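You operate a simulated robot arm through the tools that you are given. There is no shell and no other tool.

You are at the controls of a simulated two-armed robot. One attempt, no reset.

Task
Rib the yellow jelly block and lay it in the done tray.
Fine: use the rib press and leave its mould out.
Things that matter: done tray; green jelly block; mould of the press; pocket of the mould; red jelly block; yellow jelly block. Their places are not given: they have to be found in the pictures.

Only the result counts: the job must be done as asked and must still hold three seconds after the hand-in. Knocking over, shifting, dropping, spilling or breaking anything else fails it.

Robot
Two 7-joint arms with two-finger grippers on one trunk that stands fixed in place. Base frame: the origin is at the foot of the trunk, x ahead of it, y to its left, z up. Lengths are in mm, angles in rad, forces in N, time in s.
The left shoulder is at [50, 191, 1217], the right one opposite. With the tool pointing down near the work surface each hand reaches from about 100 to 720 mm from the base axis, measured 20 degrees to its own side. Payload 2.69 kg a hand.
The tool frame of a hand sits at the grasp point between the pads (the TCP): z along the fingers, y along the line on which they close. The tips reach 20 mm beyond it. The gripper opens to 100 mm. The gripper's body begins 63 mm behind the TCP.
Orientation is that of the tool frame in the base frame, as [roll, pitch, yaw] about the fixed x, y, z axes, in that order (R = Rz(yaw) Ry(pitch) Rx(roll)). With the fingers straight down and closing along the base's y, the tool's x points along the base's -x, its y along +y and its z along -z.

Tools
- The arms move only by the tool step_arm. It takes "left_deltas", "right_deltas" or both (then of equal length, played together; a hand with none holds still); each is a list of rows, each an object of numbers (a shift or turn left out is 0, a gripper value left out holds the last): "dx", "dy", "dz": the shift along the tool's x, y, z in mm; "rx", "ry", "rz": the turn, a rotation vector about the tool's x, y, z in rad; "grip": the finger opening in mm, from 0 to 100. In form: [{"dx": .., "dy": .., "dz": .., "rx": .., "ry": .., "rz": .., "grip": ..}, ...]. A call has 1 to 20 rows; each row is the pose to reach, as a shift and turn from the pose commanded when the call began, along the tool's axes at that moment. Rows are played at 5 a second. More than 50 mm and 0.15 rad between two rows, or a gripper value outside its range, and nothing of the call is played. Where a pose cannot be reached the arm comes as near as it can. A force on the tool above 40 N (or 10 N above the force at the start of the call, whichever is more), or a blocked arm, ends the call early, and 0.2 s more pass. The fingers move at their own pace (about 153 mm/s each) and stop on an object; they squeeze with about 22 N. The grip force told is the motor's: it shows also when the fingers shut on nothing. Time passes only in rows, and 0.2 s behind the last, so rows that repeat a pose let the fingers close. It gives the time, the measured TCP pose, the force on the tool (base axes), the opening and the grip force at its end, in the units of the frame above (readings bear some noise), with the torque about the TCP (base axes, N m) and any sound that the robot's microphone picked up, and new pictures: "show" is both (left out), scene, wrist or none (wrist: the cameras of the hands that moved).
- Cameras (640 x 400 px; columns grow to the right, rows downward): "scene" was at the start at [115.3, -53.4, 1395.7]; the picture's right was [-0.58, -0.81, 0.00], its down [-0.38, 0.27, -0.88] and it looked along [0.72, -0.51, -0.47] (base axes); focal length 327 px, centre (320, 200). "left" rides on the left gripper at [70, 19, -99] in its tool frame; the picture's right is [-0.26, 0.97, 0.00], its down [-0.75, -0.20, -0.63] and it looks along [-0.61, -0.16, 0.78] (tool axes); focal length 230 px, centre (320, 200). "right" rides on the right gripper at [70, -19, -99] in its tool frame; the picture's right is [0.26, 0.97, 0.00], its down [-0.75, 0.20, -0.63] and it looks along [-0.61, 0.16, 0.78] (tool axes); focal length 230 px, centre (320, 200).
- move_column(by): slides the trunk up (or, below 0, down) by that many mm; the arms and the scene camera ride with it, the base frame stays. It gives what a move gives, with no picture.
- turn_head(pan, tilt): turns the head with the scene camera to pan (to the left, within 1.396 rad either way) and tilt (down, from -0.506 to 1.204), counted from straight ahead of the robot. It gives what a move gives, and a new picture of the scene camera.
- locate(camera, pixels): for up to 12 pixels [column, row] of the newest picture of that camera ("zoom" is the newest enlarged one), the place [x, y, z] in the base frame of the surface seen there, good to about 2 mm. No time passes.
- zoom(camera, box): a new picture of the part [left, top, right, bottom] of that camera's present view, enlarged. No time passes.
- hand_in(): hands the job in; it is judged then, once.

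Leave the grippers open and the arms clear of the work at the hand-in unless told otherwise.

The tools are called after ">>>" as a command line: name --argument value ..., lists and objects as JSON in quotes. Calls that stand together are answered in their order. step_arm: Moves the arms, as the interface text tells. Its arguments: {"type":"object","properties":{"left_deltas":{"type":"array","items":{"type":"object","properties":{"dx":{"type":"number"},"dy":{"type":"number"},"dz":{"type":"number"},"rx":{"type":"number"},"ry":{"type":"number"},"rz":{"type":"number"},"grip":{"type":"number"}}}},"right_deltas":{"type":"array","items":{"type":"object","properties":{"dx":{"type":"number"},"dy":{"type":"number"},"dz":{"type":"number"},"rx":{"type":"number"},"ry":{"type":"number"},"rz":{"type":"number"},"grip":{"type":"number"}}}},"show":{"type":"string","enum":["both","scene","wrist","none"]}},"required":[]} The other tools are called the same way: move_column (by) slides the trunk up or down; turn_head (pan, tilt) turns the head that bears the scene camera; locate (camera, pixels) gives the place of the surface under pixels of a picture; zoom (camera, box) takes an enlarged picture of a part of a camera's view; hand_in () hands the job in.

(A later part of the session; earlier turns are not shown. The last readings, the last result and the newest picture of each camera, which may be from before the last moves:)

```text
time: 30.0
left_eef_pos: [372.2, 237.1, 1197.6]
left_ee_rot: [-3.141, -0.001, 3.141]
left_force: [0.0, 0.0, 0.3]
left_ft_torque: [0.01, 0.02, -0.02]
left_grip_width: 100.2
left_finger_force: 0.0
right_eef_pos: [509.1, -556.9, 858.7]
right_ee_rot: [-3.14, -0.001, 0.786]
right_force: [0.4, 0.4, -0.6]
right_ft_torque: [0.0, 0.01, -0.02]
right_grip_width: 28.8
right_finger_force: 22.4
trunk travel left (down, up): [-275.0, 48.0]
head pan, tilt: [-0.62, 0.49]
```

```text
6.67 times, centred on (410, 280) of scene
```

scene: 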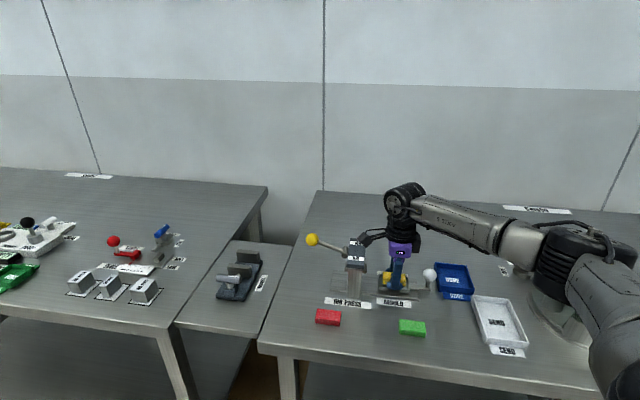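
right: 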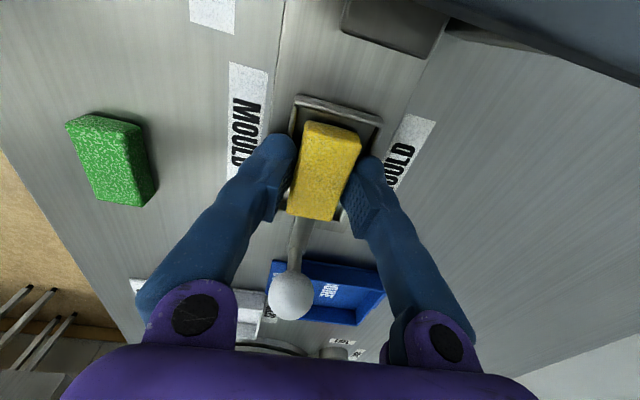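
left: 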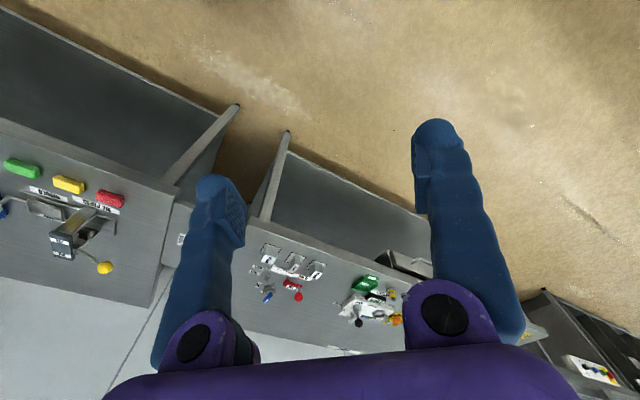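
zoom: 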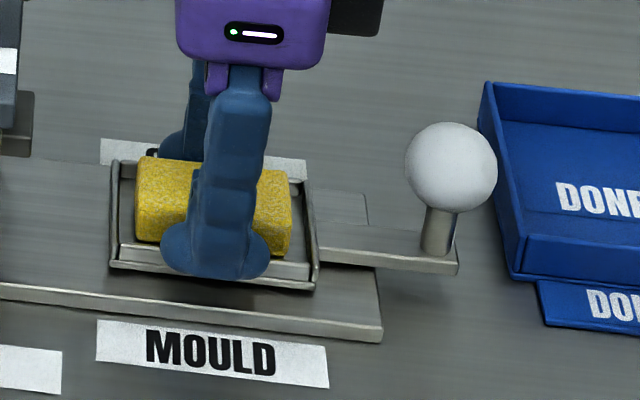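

There's no contact force yet. I'll go 2 mm lower in half-millimetre steps.

>>> step_arm --right_deltas '[{"dz": 0.5}, {"dz": 1}, {"dz": 1.5}, {"dz": 2}, {"dz": 2}]' --show "none"

```text
time: 31.2
left_eef_pos: [370.3, 236.3, 1198.3]
left_ee_rot: [3.141, 0.0, -3.141]
left_force: [0.2, -0.8, 0.3]
left_ft_torque: [0.02, -0.01, -0.02]
left_grip_width: 100.2
left_finger_force: 0.1
right_eef_pos: [508.4, -557.7, 855.5]
right_ee_rot: [-3.139, -0.001, 0.787]
right_force: [-0.3, -0.8, -0.1]
right_ft_torque: [0.02, -0.01, 0.03]
right_grip_width: 28.4
right_finger_force: 22.2
trunk travel left (down, up): [-275.0, 48.0]
head pan, tilt: [-0.62, 0.49]
```

Still no noticeable force, and the drop left is 1 mm at most. I'll open the fingers to 50 mm, pause, then rise straight up.

>>> step_arm --right_deltas '[{"grip": 32}, {"grip": 40}, {"grip": 50}, {"grip": 50}, {"grip": 50, "dz": -10}, {"grip": 50, "dz": -30}, {"grip": 50, "dz": -60}, {"grip": 50, "dz": -100}, {"grip": 50, "dz": -110}]' --show "both"

>>> zoom --camera "scene" --box '[330, 240, 450, 315]'

```text
time: 33.2
left_eef_pos: [371.9, 235.8, 1197.5]
left_ee_rot: [3.141, 0.0, 3.141]
left_force: [0.1, -0.4, 0.1]
left_ft_torque: [0.02, 0.0, 0.02]
left_grip_width: 100.0
left_finger_force: 0.1
right_eef_pos: [508.2, -557.9, 965.0]
right_ee_rot: [-3.14, -0.001, 0.787]
right_force: [-0.9, -1.1, 0.3]
right_ft_torque: [0.0, 0.01, 0.0]
right_grip_width: 50.0
right_finger_force: 0.0
trunk travel left (down, up): [-275.0, 48.0]
head pan, tilt: [-0.62, 0.49]
```

scene: 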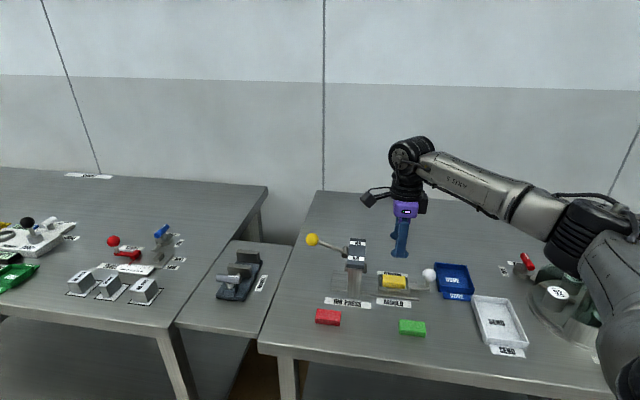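
right: 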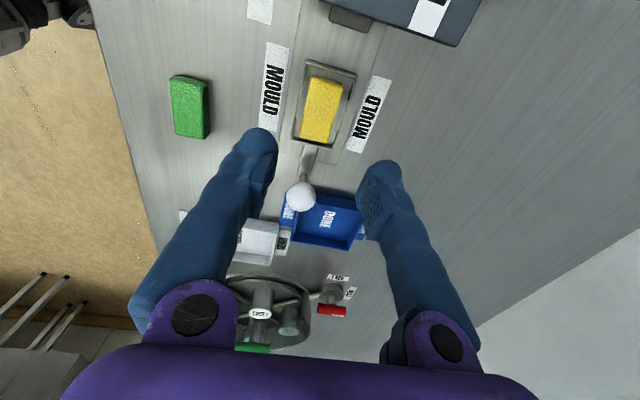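

```text
5.33 times, centred on (390, 278) of scene
```

zoom: 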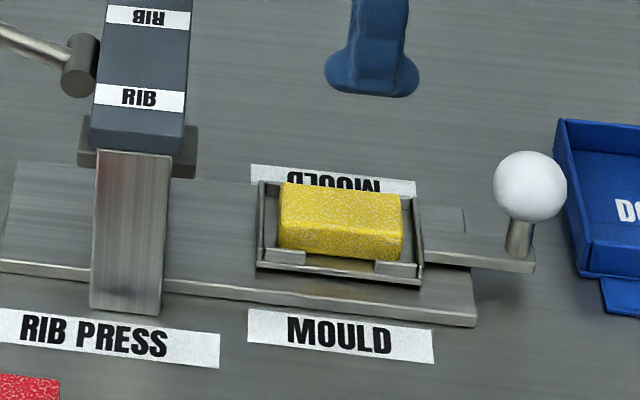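

The yellow block sits flat in the pocket. Next is the white knob, which I'll locate from the wrist camera together with the press head's underside.

>>> locate --camera "right" --pixels '[[300, 197], [291, 197], [310, 197], [300, 187], [300, 207], [322, 107], [308, 140], [354, 20]]'

>>> locate --camera "zoom" --pixels '[[530, 190], [520, 240], [340, 205], [190, 130], [190, 165], [190, 175], [90, 150], [130, 200], [130, 300], [165, 300], [80, 65], [420, 240]]'

```text
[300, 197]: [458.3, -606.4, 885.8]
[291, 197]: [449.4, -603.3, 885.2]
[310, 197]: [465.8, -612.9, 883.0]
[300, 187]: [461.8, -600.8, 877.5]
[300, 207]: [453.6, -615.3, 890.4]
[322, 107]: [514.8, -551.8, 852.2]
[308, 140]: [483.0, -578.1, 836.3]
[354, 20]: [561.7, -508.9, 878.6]
```

```text
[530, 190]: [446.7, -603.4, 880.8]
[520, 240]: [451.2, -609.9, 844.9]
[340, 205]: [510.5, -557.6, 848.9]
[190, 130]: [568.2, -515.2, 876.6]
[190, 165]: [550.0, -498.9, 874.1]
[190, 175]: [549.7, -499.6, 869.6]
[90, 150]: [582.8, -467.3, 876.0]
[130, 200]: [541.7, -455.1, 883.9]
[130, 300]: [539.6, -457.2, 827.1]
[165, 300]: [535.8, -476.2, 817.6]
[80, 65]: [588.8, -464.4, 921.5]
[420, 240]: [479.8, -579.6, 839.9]
```

The white knob's centre is about (455,-614.5,876) with a radius of about 14. The die underside is at about z 870 and the block top at 852, so the block passes under it. I'll move above the knob at z 965, then come down around it.

>>> step_arm --right_deltas '[{"dx": -20, "dy": 0.5, "grip": 60}, {"dx": -50, "dy": 1.5, "grip": 60}, {"dx": -77.6, "dy": 2.3, "grip": 60}, {"dx": -77.6, "dy": 2.3, "dz": 20, "grip": 60}, {"dx": -77.6, "dy": 2.3, "dz": 40, "grip": 60}, {"dx": -77.6, "dy": 2.3, "dz": 40, "grip": 60}]' --show "both"

>>> zoom --camera "scene" --box '[330, 210, 490, 310]'

```text
time: 34.6
left_eef_pos: [371.6, 235.6, 1197.2]
left_ee_rot: [3.141, 0.001, 3.141]
left_force: [0.1, 0.6, -0.2]
left_ft_torque: [-0.02, 0.01, 0.01]
left_grip_width: 100.0
left_finger_force: 0.1
right_eef_pos: [456.0, -613.8, 925.6]
right_ee_rot: [3.141, -0.003, 0.788]
right_force: [0.5, -0.2, 0.2]
right_ft_torque: [0.04, 0.02, -0.03]
right_grip_width: 60.1
right_finger_force: 0.0
trunk travel left (down, up): [-275.0, 48.0]
head pan, tilt: [-0.62, 0.49]
```

scene: 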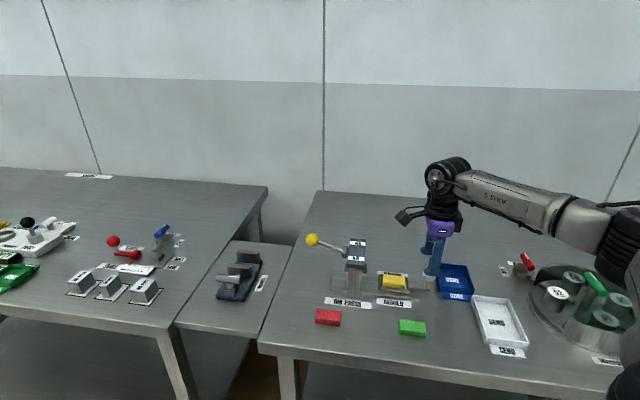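
right: 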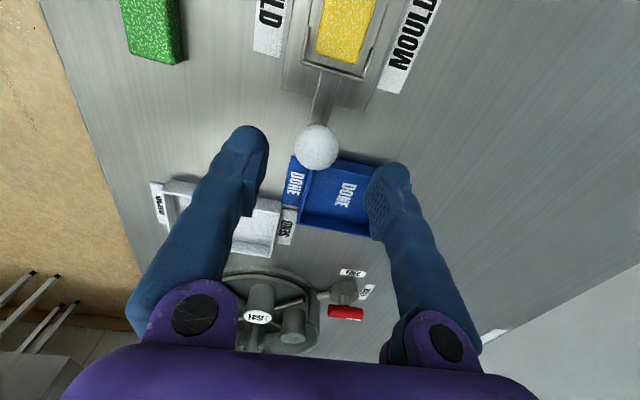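

```text
4.00 times, centred on (410, 260) of scene
```

zoom: 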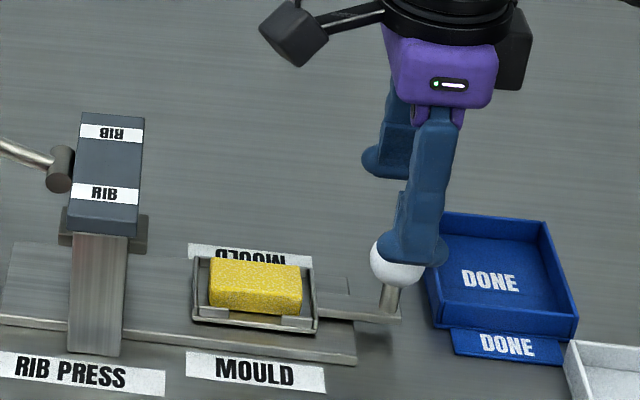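

The knob at (317,147) is centred between the fingertips. I'll go down 50 mm and close on it.

>>> step_arm --right_deltas '[{"dz": 20, "grip": 60}, {"dz": 40, "grip": 60}, {"dz": 50, "grip": 60}, {"dz": 50, "grip": 60}, {"dz": 50, "grip": 20}, {"dz": 50, "grip": 20}, {"dz": 50, "grip": 20}]' --show "both"

```text
time: 36.2
left_eef_pos: [369.0, 236.2, 1197.7]
left_ee_rot: [3.14, -0.002, -3.141]
left_force: [-0.1, 0.9, -0.1]
left_ft_torque: [-0.01, -0.02, -0.03]
left_grip_width: 100.0
left_finger_force: 0.0
right_eef_pos: [453.6, -611.9, 874.7]
right_ee_rot: [-3.138, 0.0, 0.788]
right_force: [-5.3, 3.8, -4.6]
right_ft_torque: [0.01, 0.02, -0.03]
right_grip_width: 25.9
right_finger_force: 44.8
trunk travel left (down, up): [-275.0, 48.0]
head pan, tilt: [-0.62, 0.49]
```

scene: 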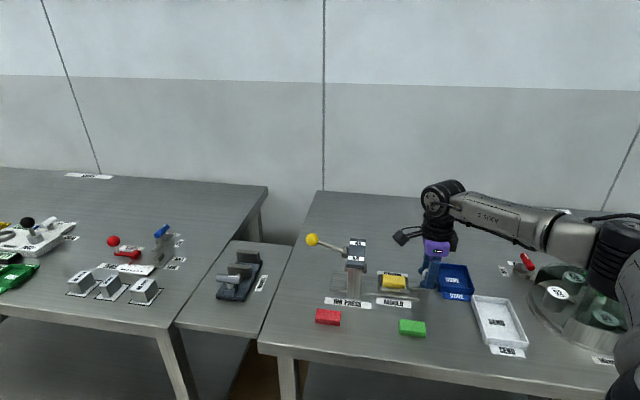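
right: 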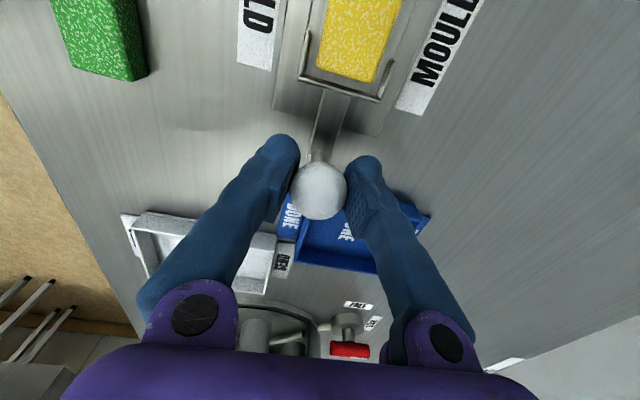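

The knob is gripped at 25.9 mm. There's a slight sideways force, so I'll ease by 1 mm. Then I'll slide the mould towards the press (tool +x) in 8–10 mm rows, for 80 mm first.

>>> step_arm --right_deltas '[{"dx": 3, "dy": -0.7}, {"dx": 10, "dy": -0.7}, {"dx": 20, "dy": -0.7}, {"dx": 30, "dy": -0.7}, {"dx": 40, "dy": -0.7}, {"dx": 50, "dy": -0.7}, {"dx": 60, "dy": -0.7}, {"dx": 70, "dy": -0.7}, {"dx": 77, "dy": -0.7}, {"dx": 80, "dy": -0.7}]' --show "both"

>>> zoom --camera "scene" --box '[310, 210, 470, 310]'

```text
time: 38.4
left_eef_pos: [370.9, 237.6, 1197.3]
left_ee_rot: [-3.139, 0.0, -3.14]
left_force: [-0.2, 0.6, 0.6]
left_ft_torque: [0.02, 0.02, 0.02]
left_grip_width: 100.0
left_finger_force: 0.1
right_eef_pos: [511.2, -555.7, 875.1]
right_ee_rot: [-3.14, -0.001, 0.788]
right_force: [-5.5, 5.8, -7.4]
right_ft_torque: [0.24, -0.27, -0.11]
right_grip_width: 25.7
right_finger_force: 44.6
trunk travel left (down, up): [-275.0, 48.0]
head pan, tilt: [-0.62, 0.49]
```

scene: 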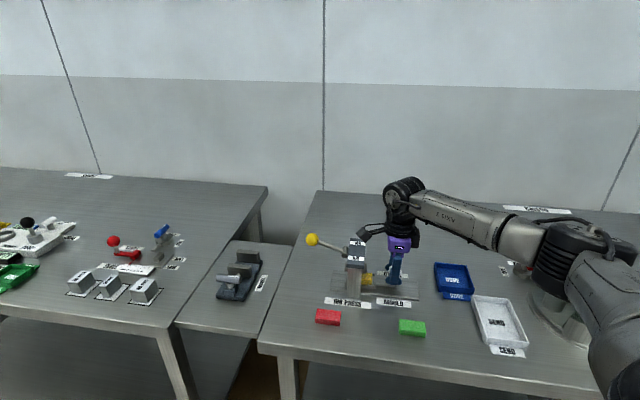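
right: 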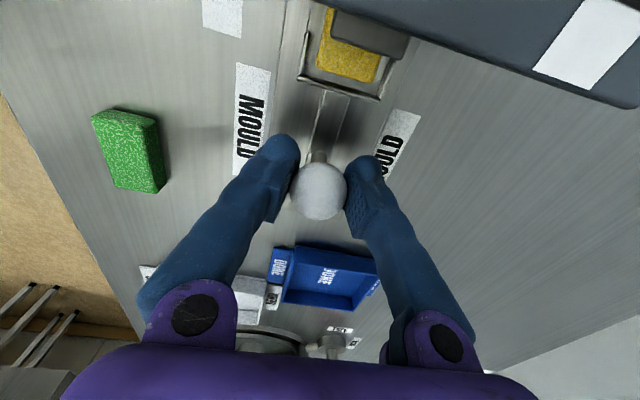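

```text
4.00 times, centred on (390, 260) of scene
```

zoom: 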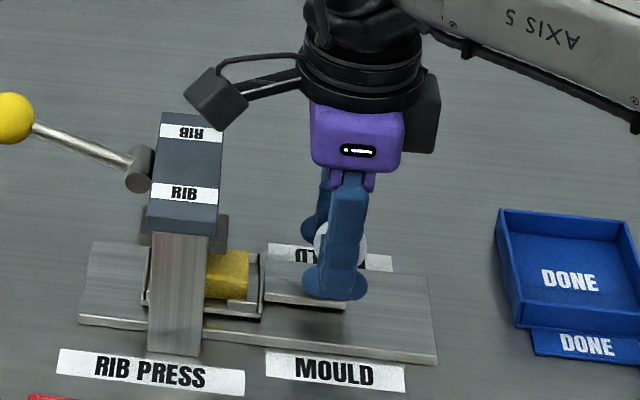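

The mould slides freely, and it needs about 12–14 mm more. I'll go on in 2 mm rows and watch for a stop.

>>> step_arm --right_deltas '[{"dx": 2}, {"dx": 4}, {"dx": 6}, {"dx": 8}, {"dx": 10}, {"dx": 12}, {"dx": 12}]' --show "wrist"

>>> zoom --camera "scene" --box '[310, 210, 470, 310]'

```text
time: 40.0
left_eef_pos: [371.4, 236.6, 1197.9]
left_ee_rot: [-3.14, 0.001, 3.141]
left_force: [0.3, -0.1, 0.5]
left_ft_torque: [-0.03, -0.03, 0.01]
left_grip_width: 100.3
left_finger_force: 0.0
right_eef_pos: [519.3, -548.2, 875.7]
right_ee_rot: [-3.139, -0.001, 0.789]
right_force: [-7.6, 6.3, -7.5]
right_ft_torque: [-0.04, 0.05, 0.04]
right_grip_width: 25.5
right_finger_force: 45.0
trunk travel left (down, up): [-275.0, 48.0]
head pan, tilt: [-0.62, 0.49]
```

right: 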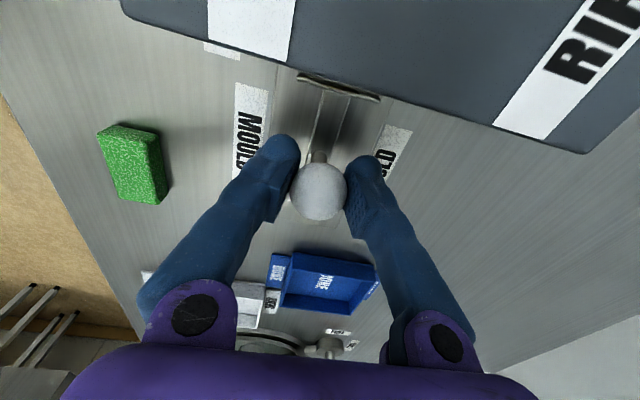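

```text
4.00 times, centred on (390, 260) of scene
```

zoom: 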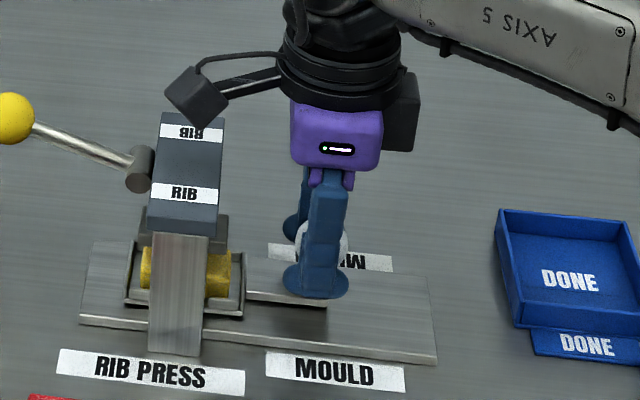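

Still no stop has been felt, and the mould looks nearly centred under the head. I'll continue in 1 mm rows to find the end stop.

>>> step_arm --right_deltas '[{"dx": 1}, {"dx": 2}, {"dx": 3}, {"dx": 4}, {"dx": 5}, {"dx": 6}, {"dx": 7}, {"dx": 8}, {"dx": 8}]' --show "none"

>>> zoom --camera "scene" --box '[310, 210, 470, 310]'

```text
time: 42.0
left_eef_pos: [369.5, 234.7, 1199.3]
left_ee_rot: [3.14, 0.002, 3.14]
left_force: [-0.6, 0.4, 0.2]
left_ft_torque: [-0.03, 0.01, 0.02]
left_grip_width: 99.7
left_finger_force: 0.1
right_eef_pos: [521.9, -545.4, 875.3]
right_ee_rot: [-3.139, 0.006, 0.784]
right_force: [-26.6, -11.6, -8.1]
right_ft_torque: [-0.11, 0.01, 0.03]
right_grip_width: 25.1
right_finger_force: 44.9
trunk travel left (down, up): [-275.0, 48.0]
head pan, tilt: [-0.62, 0.49]
```

```text
4.00 times, centred on (390, 260) of scene
```

zoom: 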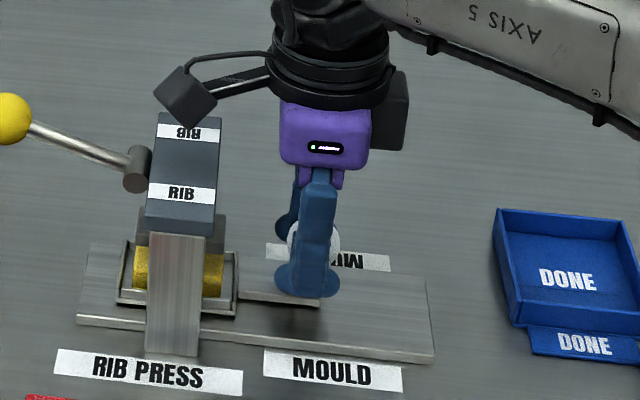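

The push-back along the rail rose to about 27 N, so the mould is at its end stop after about 95 mm of travel. I'll relieve the push by 4 mm, open, and rise clear.

>>> step_arm --right_deltas '[{"dx": -2}, {"dx": -4}, {"dx": -4}]' --show "none"

```text
time: 42.8
left_eef_pos: [371.1, 235.3, 1197.7]
left_ee_rot: [3.14, 0.001, 3.139]
left_force: [-0.2, 1.0, -0.2]
left_ft_torque: [0.01, -0.01, 0.03]
left_grip_width: 100.0
left_finger_force: 0.1
right_eef_pos: [524.1, -544.8, 875.0]
right_ee_rot: [-3.138, -0.003, 0.789]
right_force: [-17.3, -6.4, -10.9]
right_ft_torque: [-0.38, 0.44, -0.08]
right_grip_width: 25.3
right_finger_force: 44.4
trunk travel left (down, up): [-275.0, 48.0]
head pan, tilt: [-0.62, 0.49]
```

>>> step_arm --right_deltas '[{"dx": -2}, {"dx": -4}, {"dx": -4}]' --show "none"

```text
time: 43.6
left_eef_pos: [371.6, 236.2, 1197.1]
left_ee_rot: [3.141, 0.001, -3.141]
left_force: [-0.7, -0.3, -0.9]
left_ft_torque: [0.0, -0.02, 0.0]
left_grip_width: 100.1
left_finger_force: 0.0
right_eef_pos: [520.9, -545.3, 875.1]
right_ee_rot: [-3.137, -0.006, 0.792]
right_force: [-5.4, 9.0, -15.4]
right_ft_torque: [0.5, -0.58, 0.22]
right_grip_width: 24.9
right_finger_force: 45.5
trunk travel left (down, up): [-275.0, 48.0]
head pan, tilt: [-0.62, 0.49]
```

The push is relieved. I'll open and rise straight up.

>>> step_arm --right_deltas '[{"grip": 40}, {"grip": 60}, {"grip": 60}, {"grip": 60, "dz": -20}, {"grip": 60, "dz": -50}, {"grip": 60, "dz": -90}, {"grip": 60, "dz": -125}, {"grip": 60, "dz": -125}]' --show "both"

>>> zoom --camera "scene" --box '[290, 210, 450, 310]'

```text
time: 45.4
left_eef_pos: [371.2, 237.1, 1197.4]
left_ee_rot: [-3.141, 0.001, 3.141]
left_force: [0.0, 0.0, 0.3]
left_ft_torque: [0.02, 0.01, 0.02]
left_grip_width: 99.8
left_finger_force: 0.1
right_eef_pos: [519.3, -548.8, 1001.5]
right_ee_rot: [-3.14, -0.003, 0.788]
right_force: [-0.7, -0.1, -0.3]
right_ft_torque: [0.0, 0.0, -0.01]
right_grip_width: 60.2
right_finger_force: 0.0
trunk travel left (down, up): [-275.0, 48.0]
head pan, tilt: [-0.62, 0.49]
```

scene: 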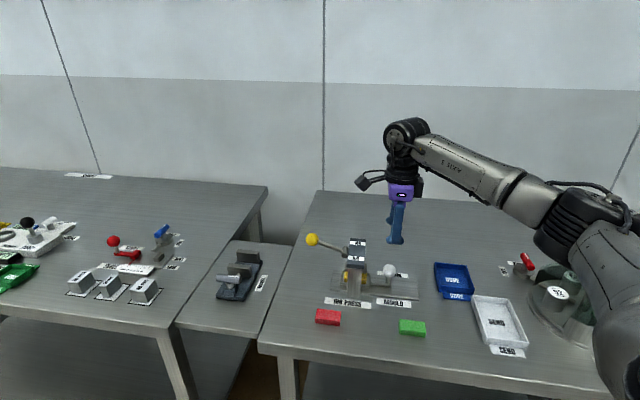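
right: 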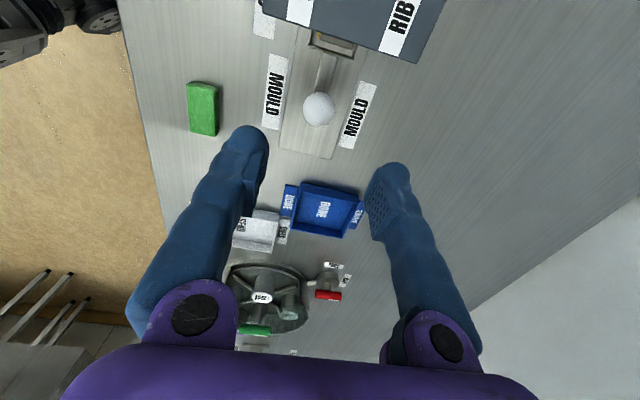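

```text
4.00 times, centred on (370, 260) of scene
```

zoom: 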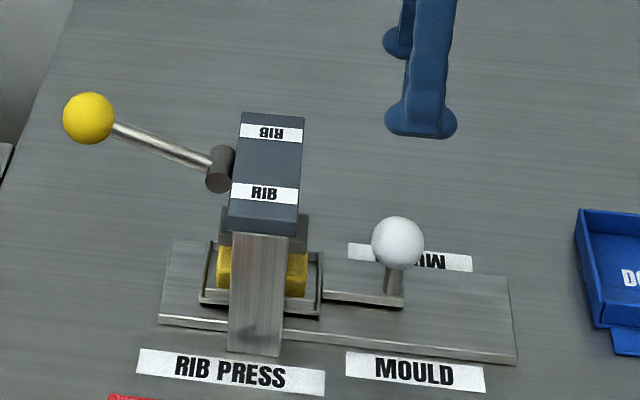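

The mould is in under the press head. Next is the lever: its yellow knob centre is about (653,-414,944), 20° above horizontal, about 88 mm from its pivot near u=-86. I'll move along the rail direction at z 1001, over the head and knob, and see whether the arm reaches.

>>> step_arm --right_deltas '[{"dx": 30}, {"dx": 65}, {"dx": 100}, {"dx": 135}, {"dx": 165}, {"dx": 189.9}, {"dx": 189.9}]' --show "both"

>>> zoom --camera "scene" --box '[260, 180, 420, 310]'

```text
time: 47.0
left_eef_pos: [370.4, 237.0, 1197.7]
left_ee_rot: [3.141, 0.0, -3.14]
left_force: [0.4, 0.0, -0.3]
left_ft_torque: [0.03, 0.0, -0.03]
left_grip_width: 100.1
left_finger_force: 0.1
right_eef_pos: [653.5, -415.2, 1001.0]
right_ee_rot: [3.141, -0.001, 0.788]
right_force: [-0.8, 0.3, 0.2]
right_ft_torque: [-0.02, 0.01, 0.02]
right_grip_width: 59.9
right_finger_force: 0.1
trunk travel left (down, up): [-275.0, 48.0]
head pan, tilt: [-0.62, 0.49]
```

scene: 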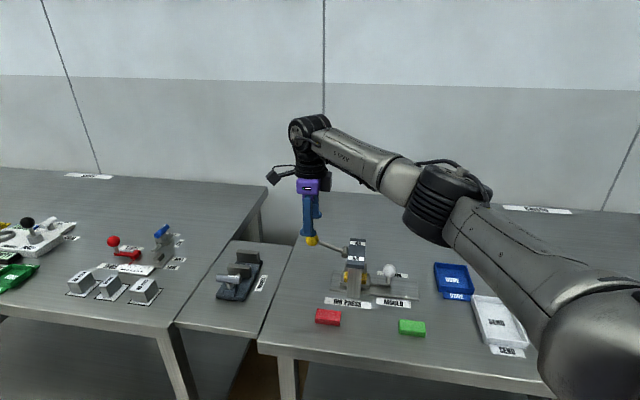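
right: 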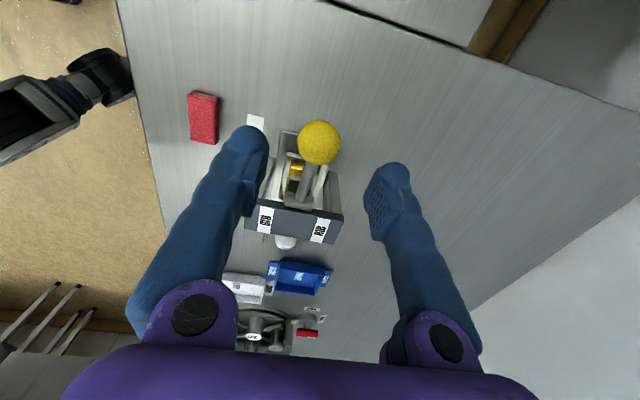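

```text
3.08 times, centred on (340, 245) of scene
```

zoom: 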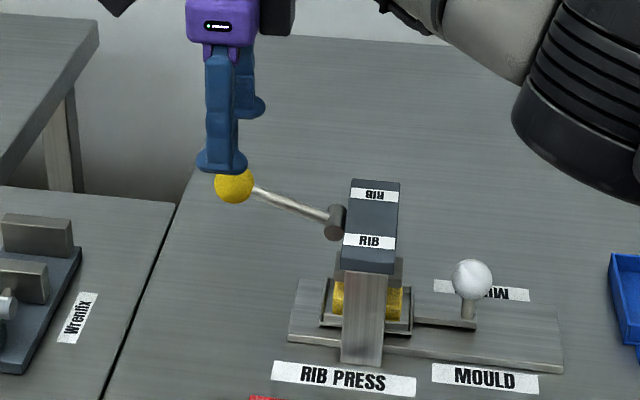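

The arm reaches, and the knob is centred between the fingers at (319,142). I'll refine the knob position from the wrist camera.

>>> locate --camera "right" --pixels '[[319, 142], [305, 142], [333, 142], [319, 128], [319, 156], [310, 185], [306, 178], [303, 195]]'

>>> zoom --camera "right" --box '[230, 100, 390, 260]'

```text
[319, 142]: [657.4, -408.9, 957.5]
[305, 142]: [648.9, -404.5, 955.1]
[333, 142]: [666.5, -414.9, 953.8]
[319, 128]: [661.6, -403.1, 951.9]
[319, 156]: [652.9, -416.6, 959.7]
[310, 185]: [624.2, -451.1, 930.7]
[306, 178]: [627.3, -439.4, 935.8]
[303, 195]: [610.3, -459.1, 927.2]
```

```text
2.50 times, centred on (310, 180) of right
```

zoom: 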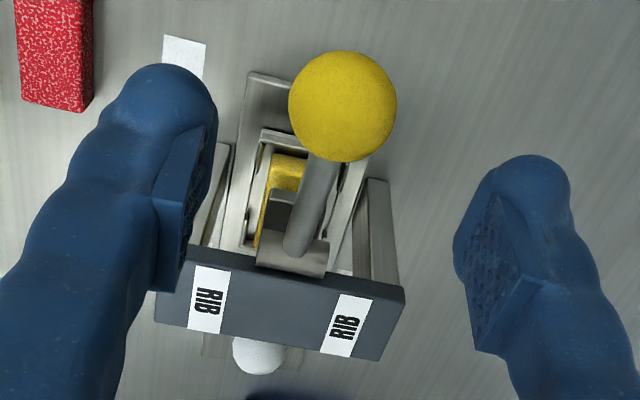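

The knob centre is (654,-414.5,945) with a radius of about 15. I'll come down 56 mm around it and close.

>>> step_arm --right_deltas '[{"dz": 20, "grip": 60}, {"dz": 40, "grip": 60}, {"dz": 55, "grip": 60}, {"dz": 55, "grip": 60}, {"dz": 55, "grip": 20}, {"dz": 55, "grip": 20}, {"dz": 55, "grip": 20}]' --show "both"

```text
time: 48.6
left_eef_pos: [370.6, 238.0, 1198.3]
left_ee_rot: [3.14, 0.0, 3.141]
left_force: [-0.2, 0.4, 0.6]
left_ft_torque: [-0.02, 0.03, -0.01]
left_grip_width: 100.2
left_finger_force: 0.1
right_eef_pos: [654.8, -414.5, 945.6]
right_ee_rot: [-3.139, -0.001, 0.788]
right_force: [-6.1, 3.8, -4.0]
right_ft_torque: [0.13, -0.09, -0.04]
right_grip_width: 25.5
right_finger_force: 45.0
trunk travel left (down, up): [-275.0, 48.0]
head pan, tilt: [-0.62, 0.49]
```

scene: 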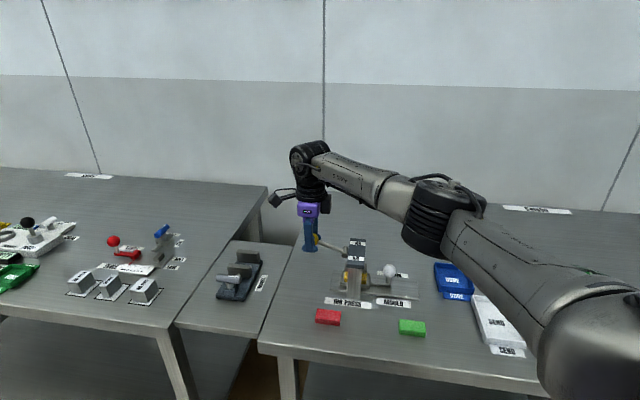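
right: 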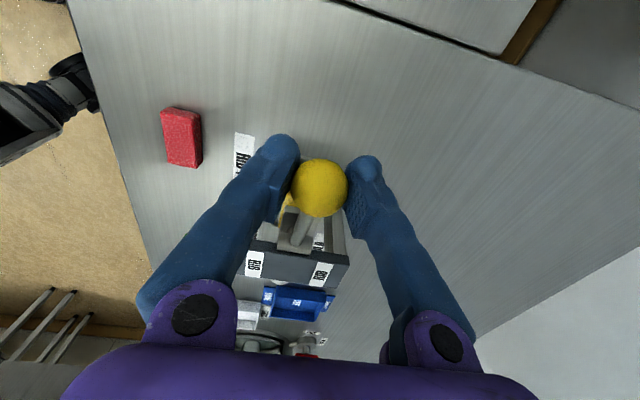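

The yellow knob is gripped. I'll pull the lever down along its arc to about 10° below level first, watching forces and sounds.

>>> step_arm --right_deltas '[{"dx": 1.1, "dz": 3.5}, {"dx": 2.2, "dz": 7.1}, {"dx": 3.1, "dz": 10.8}, {"dx": 3.9, "dz": 14.6}, {"dx": 4.5, "dz": 18.4}, {"dx": 4.9, "dz": 22.3}, {"dx": 5.1, "dz": 26.1}, {"dx": 5.2, "dz": 30}, {"dx": 5.1, "dz": 33.8}, {"dx": 4.9, "dz": 37.7}, {"dx": 4.5, "dz": 41.5}, {"dx": 3.9, "dz": 45.3}]' --show "both"

>>> zoom --camera "scene" --box '[280, 200, 440, 310]'

```text
time: 51.2
left_eef_pos: [370.4, 237.0, 1198.4]
left_ee_rot: [3.14, 0.0, 3.14]
left_force: [-0.9, -0.1, 0.7]
left_ft_torque: [0.01, -0.01, -0.02]
left_grip_width: 100.0
left_finger_force: 0.2
right_eef_pos: [657.5, -410.2, 901.8]
right_ee_rot: [3.139, -0.004, 0.785]
right_force: [14.4, -7.8, 16.3]
right_ft_torque: [-0.86, 0.98, 0.05]
right_grip_width: 21.6
right_finger_force: 45.1
trunk travel left (down, up): [-275.0, 48.0]
head pan, tilt: [-0.62, 0.49]
```

scene: 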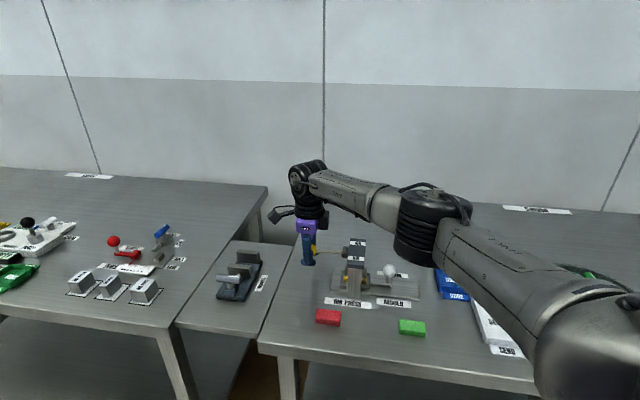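
right: 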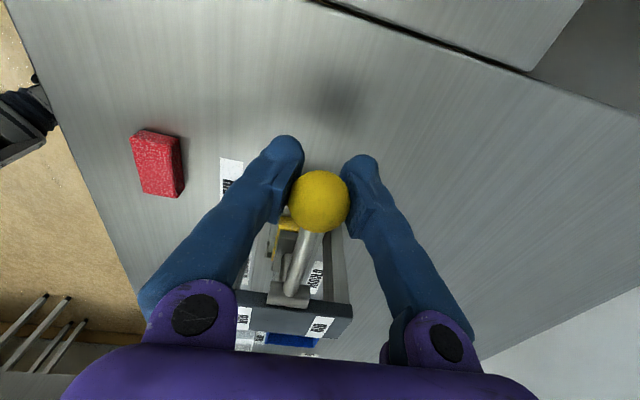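

```text
3.64 times, centred on (360, 255) of scene
```

zoom: 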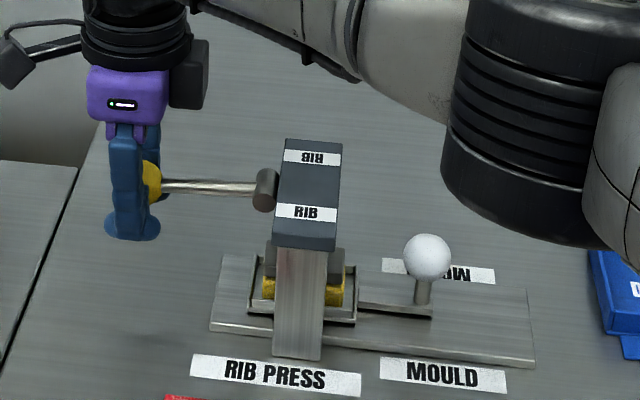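

The lever came down, but the knob is sliding up out of the grip: the width is down to 21.6 mm with 16 N of resistance. Pushing from above will be firmer. First I'll ride the lever back up along its arc, then release and rise above it.

>>> step_arm --right_deltas '[{"dx": 0.6, "dz": -3.8}, {"dx": 1.0, "dz": -7.6}, {"dx": 1.2, "dz": -11.5}, {"dx": 1.3, "dz": -15.3}, {"dx": 1.2, "dz": -19.2}, {"dx": 1.0, "dz": -23}, {"dx": 0.6, "dz": -26.9}, {"dx": 0, "dz": -30.7}, {"dx": -0.8, "dz": -34.5}, {"dx": -1.5, "dz": -38}, {"dx": -1.5, "dz": -38}]' --show "wrist"

>>> zoom --camera "scene" --box '[280, 200, 440, 310]'

```text
time: 53.6
left_eef_pos: [372.7, 235.1, 1197.5]
left_ee_rot: [3.14, -0.001, 3.141]
left_force: [0.3, -0.1, 0.8]
left_ft_torque: [-0.03, 0.01, -0.03]
left_grip_width: 99.9
left_finger_force: 0.1
right_eef_pos: [655.3, -413.2, 934.9]
right_ee_rot: [-3.132, 0.002, 0.789]
right_force: [-9.5, 7.4, -27.1]
right_ft_torque: [0.64, -0.76, 0.03]
right_grip_width: 21.4
right_finger_force: 45.2
trunk travel left (down, up): [-275.0, 48.0]
head pan, tilt: [-0.62, 0.49]
```

right: 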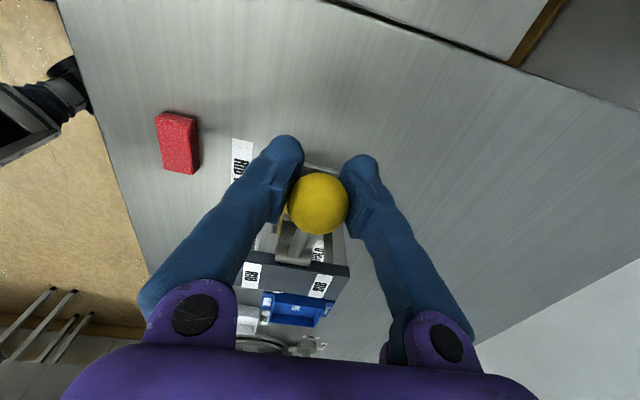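

```text
3.64 times, centred on (360, 255) of scene
```

zoom: 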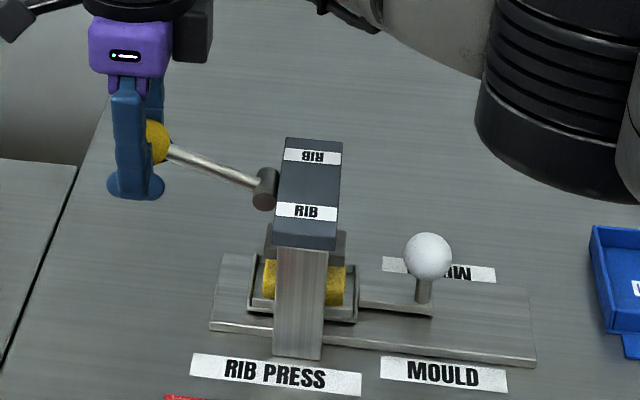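

The lever is back at its upper stop. I'll relieve the lift slightly, open the fingers and rise above the knob.

>>> step_arm --right_deltas '[{"dz": 2}, {"dz": 4}, {"dz": 4, "grip": 40}, {"dz": 4, "grip": 60}, {"dz": 4, "grip": 60}, {"dz": -15, "grip": 60}, {"dz": -45, "grip": 60}, {"dz": -70, "grip": 60}, {"dz": -70, "grip": 14}, {"dz": -70, "grip": 14}, {"dz": -70, "grip": 14}]' --show "both"

>>> zoom --camera "scene" --box '[280, 190, 440, 310]'

```text
time: 56.0
left_eef_pos: [372.1, 237.3, 1198.7]
left_ee_rot: [-3.141, 0.0, 3.141]
left_force: [-0.2, 0.2, -0.1]
left_ft_torque: [0.01, 0.01, -0.02]
left_grip_width: 99.9
left_finger_force: 0.1
right_eef_pos: [655.3, -411.9, 1008.5]
right_ee_rot: [3.141, -0.002, 0.788]
right_force: [0.8, 0.5, 0.4]
right_ft_torque: [0.01, 0.01, 0.02]
right_grip_width: 14.1
right_finger_force: 0.0
trunk travel left (down, up): [-275.0, 48.0]
head pan, tilt: [-0.62, 0.49]
```

scene: 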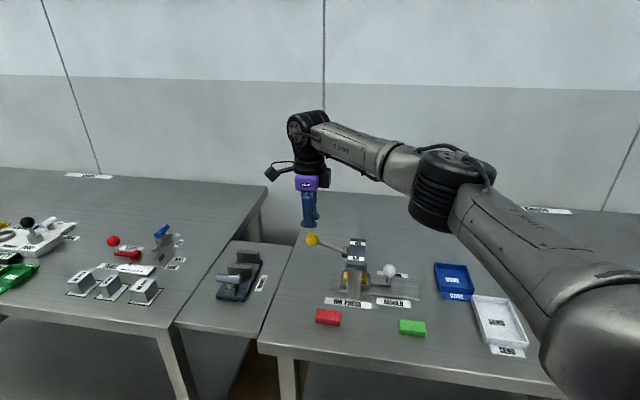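
right: 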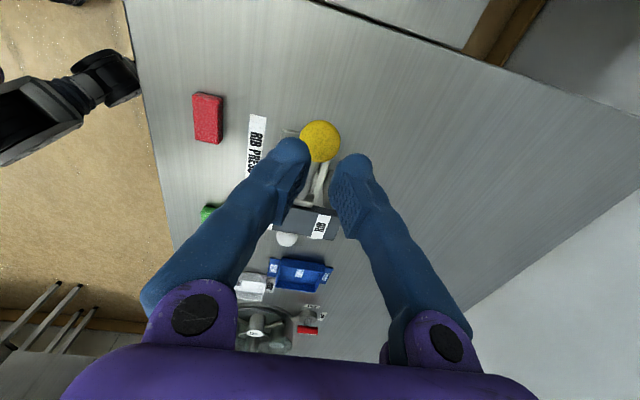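

```text
3.33 times, centred on (360, 250) of scene
```

zoom: 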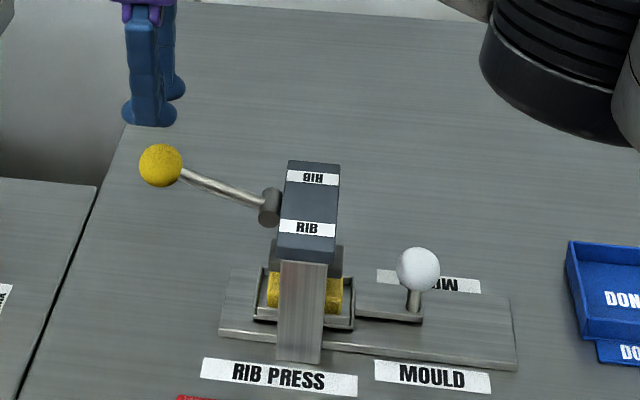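

The lever is at its upper stop and the fingers are set 14 mm apart to cradle the knob from above. I'll go down onto it and press along the arc to about 10° below level.

>>> step_arm --right_deltas '[{"dx": -2.7, "dz": 15}, {"dx": -2.7, "dz": 28}, {"dx": -2.7, "dz": 32}, {"dx": -1.6, "dz": 35.5}, {"dx": -0.5, "dz": 39.1}, {"dx": 0.4, "dz": 42.8}, {"dx": 1.2, "dz": 46.6}, {"dx": 1.8, "dz": 50.4}, {"dx": 2.2, "dz": 54.3}, {"dx": 2.4, "dz": 58.1}, {"dx": 2.5, "dz": 62}, {"dx": 2.4, "dz": 65.8}, {"dx": 2.2, "dz": 69.7}, {"dx": 1.8, "dz": 73.5}, {"dx": 1.2, "dz": 77.3}]' --show "both"

>>> zoom --camera "scene" --box '[280, 190, 440, 310]'

```text
time: 59.2
left_eef_pos: [370.4, 237.0, 1199.0]
left_ee_rot: [-3.138, 0.002, -3.141]
left_force: [0.1, -0.9, -0.9]
left_ft_torque: [0.01, 0.02, -0.03]
left_grip_width: 99.9
left_finger_force: 0.1
right_eef_pos: [656.8, -410.5, 934.1]
right_ee_rot: [3.14, -0.005, 0.787]
right_force: [1.4, 0.0, 12.2]
right_ft_torque: [-0.12, -0.04, 0.0]
right_grip_width: 14.3
right_finger_force: 0.4
trunk travel left (down, up): [-275.0, 48.0]
head pan, tilt: [-0.62, 0.49]
```

scene: 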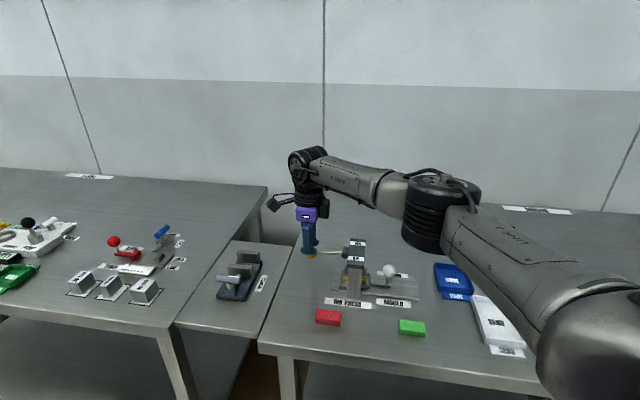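
right: 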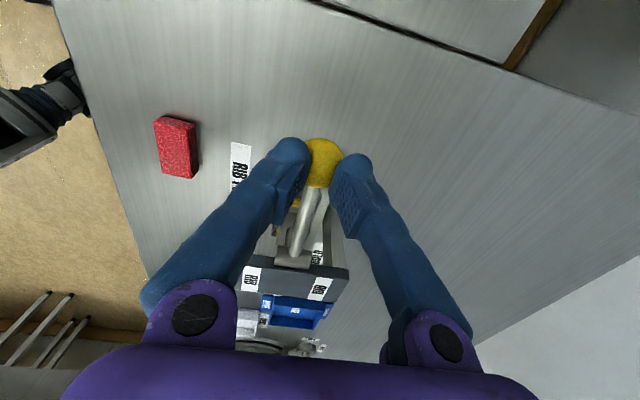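

```text
3.33 times, centred on (360, 250) of scene
```

zoom: 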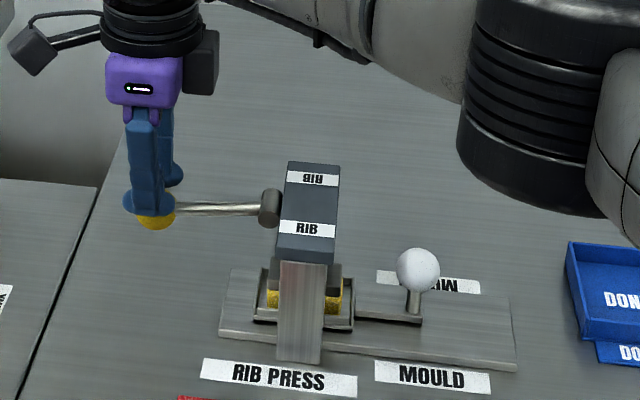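

The lever follows with 12 N of resistance. I'll keep pressing along the arc in small rows.

>>> step_arm --right_deltas '[{"dx": -0.7, "dz": 3.2}, {"dx": -1.3, "dz": 5.7}, {"dx": -1.9, "dz": 8.5}, {"dx": -2.8, "dz": 11.5}, {"dx": -4.0, "dz": 15}, {"dx": -5.1, "dz": 18}, {"dx": -6.4, "dz": 21}, {"dx": -7.5, "dz": 23.5}, {"dx": -8.8, "dz": 26}]' --show "both"

>>> zoom --camera "scene" --box '[280, 190, 440, 310]'

```text
time: 60.1
left_eef_pos: [367.5, 237.7, 1198.2]
left_ee_rot: [-3.141, 0.003, -3.141]
left_force: [-0.4, -0.6, -0.8]
left_ft_torque: [0.02, 0.0, 0.03]
left_grip_width: 99.9
left_finger_force: 0.1
right_eef_pos: [657.2, -411.7, 935.2]
right_ee_rot: [3.129, -0.02, 0.787]
right_force: [-5.1, 2.8, 26.1]
right_ft_torque: [-0.01, 0.23, 0.15]
right_grip_width: 6.0
right_finger_force: 29.7
trunk travel left (down, up): [-275.0, 48.0]
head pan, tilt: [-0.62, 0.49]
stopped in row 4 (right hand): the force on the tool passed its limit at 42 N (the readings are from after the stop); the commanded pose is now the measured one
```

scene: 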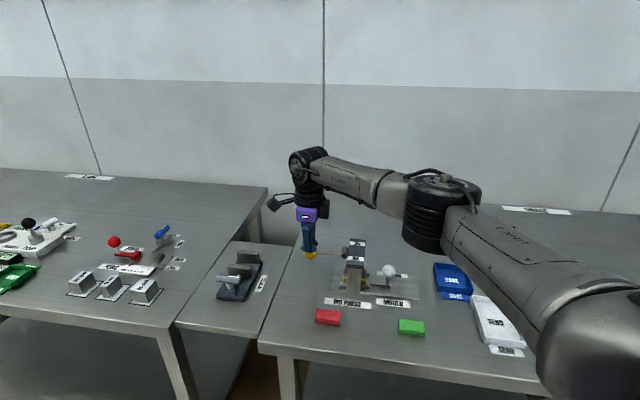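
right: 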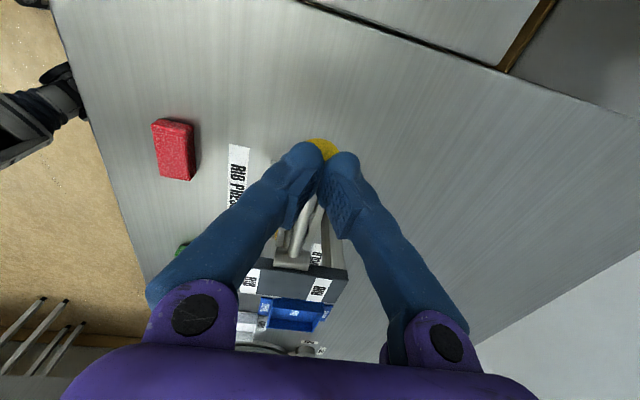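

```text
3.33 times, centred on (360, 250) of scene
```

zoom: 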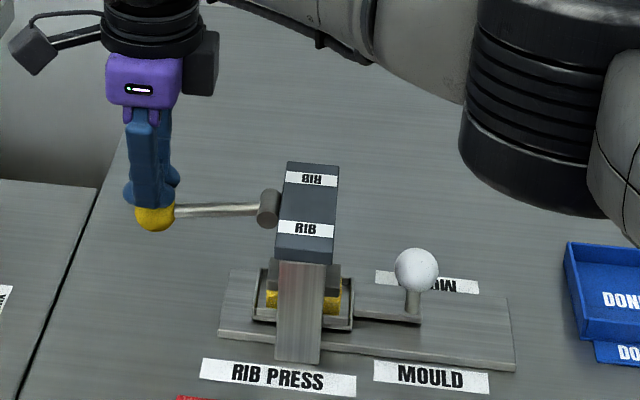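

The force passed 42 N with hardly any further travel, so the lever seems to be at the end of its stroke with the die down on the block. I'll look closely at the die while the pressure is still on.

>>> zoom --camera "scene" --box '[325, 235, 405, 295]'

>>> zoom --camera "right" --box '[230, 120, 390, 320]'

```text
6.67 times, centred on (365, 265) of scene
```

zoom: 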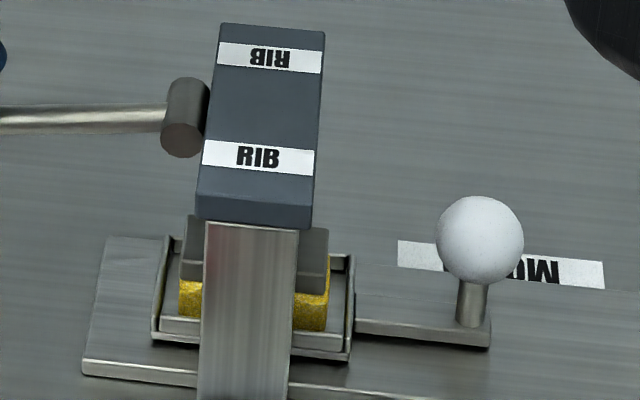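

```text
2.00 times, centred on (310, 220) of right
```

zoom: 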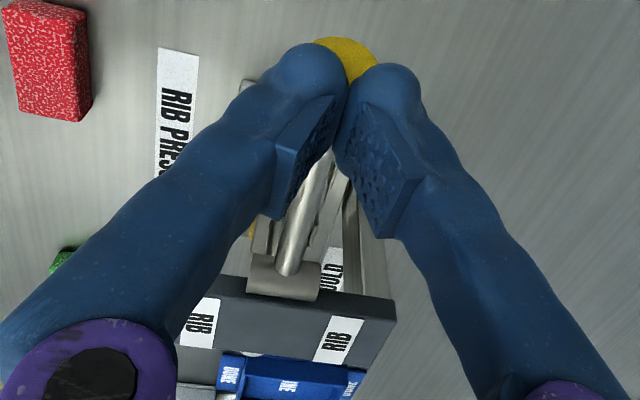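

>>> locate --camera "scene" --pixels '[[349, 270], [363, 271], [362, 268], [364, 275], [349, 273], [352, 282], [366, 284], [310, 254]]'

```text
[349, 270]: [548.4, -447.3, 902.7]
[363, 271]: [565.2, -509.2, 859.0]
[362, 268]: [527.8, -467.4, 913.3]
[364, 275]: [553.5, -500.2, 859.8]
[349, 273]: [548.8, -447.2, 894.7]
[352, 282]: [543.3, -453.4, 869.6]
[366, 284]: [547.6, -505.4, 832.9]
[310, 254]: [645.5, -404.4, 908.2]
```

>>> zoom --camera "scene" --box '[340, 260, 380, 290]'

```text
13.33 times, centred on (360, 275) of scene
```

zoom: 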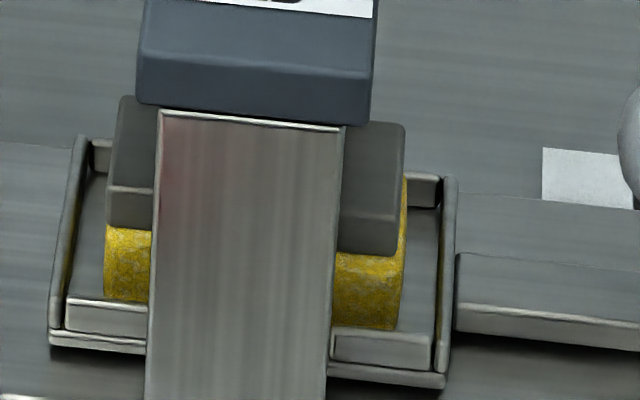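

>>> locate --camera "zoom" --pixels '[[125, 190], [130, 215], [130, 232], [130, 295], [370, 215], [370, 245], [370, 262], [370, 320], [370, 130], [130, 105]]'

```text
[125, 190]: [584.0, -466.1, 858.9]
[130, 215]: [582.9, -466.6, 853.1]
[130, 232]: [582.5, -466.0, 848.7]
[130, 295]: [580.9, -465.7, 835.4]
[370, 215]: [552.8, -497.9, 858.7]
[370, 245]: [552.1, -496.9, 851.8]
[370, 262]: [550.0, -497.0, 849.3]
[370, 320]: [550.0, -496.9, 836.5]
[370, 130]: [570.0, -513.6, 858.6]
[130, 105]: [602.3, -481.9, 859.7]
```

The die underside has come down from about 870 to about 850 and rests on the block (its top was 852). I'll press a little harder, within the limit, and hold for about a second.

>>> step_arm --right_deltas '[{"dz": 1, "grip": 6}, {"dz": 2, "grip": 6}, {"dz": 2, "grip": 6}, {"dz": 2, "grip": 6}, {"dz": 2, "grip": 6}, {"dz": 2, "grip": 6}]' --show "none"

```text
time: 61.5
left_eef_pos: [368.4, 239.3, 1197.9]
left_ee_rot: [-3.137, 0.004, 3.141]
left_force: [0.5, 0.0, -0.3]
left_ft_torque: [0.01, 0.01, 0.0]
left_grip_width: 100.0
left_finger_force: 0.0
right_eef_pos: [656.8, -411.0, 933.9]
right_ee_rot: [3.127, -0.018, 0.787]
right_force: [0.2, 2.5, 37.3]
right_ft_torque: [0.06, 0.17, -0.12]
right_grip_width: 6.2
right_finger_force: 0.1
trunk travel left (down, up): [-275.0, 48.0]
head pan, tilt: [-0.62, 0.49]
```

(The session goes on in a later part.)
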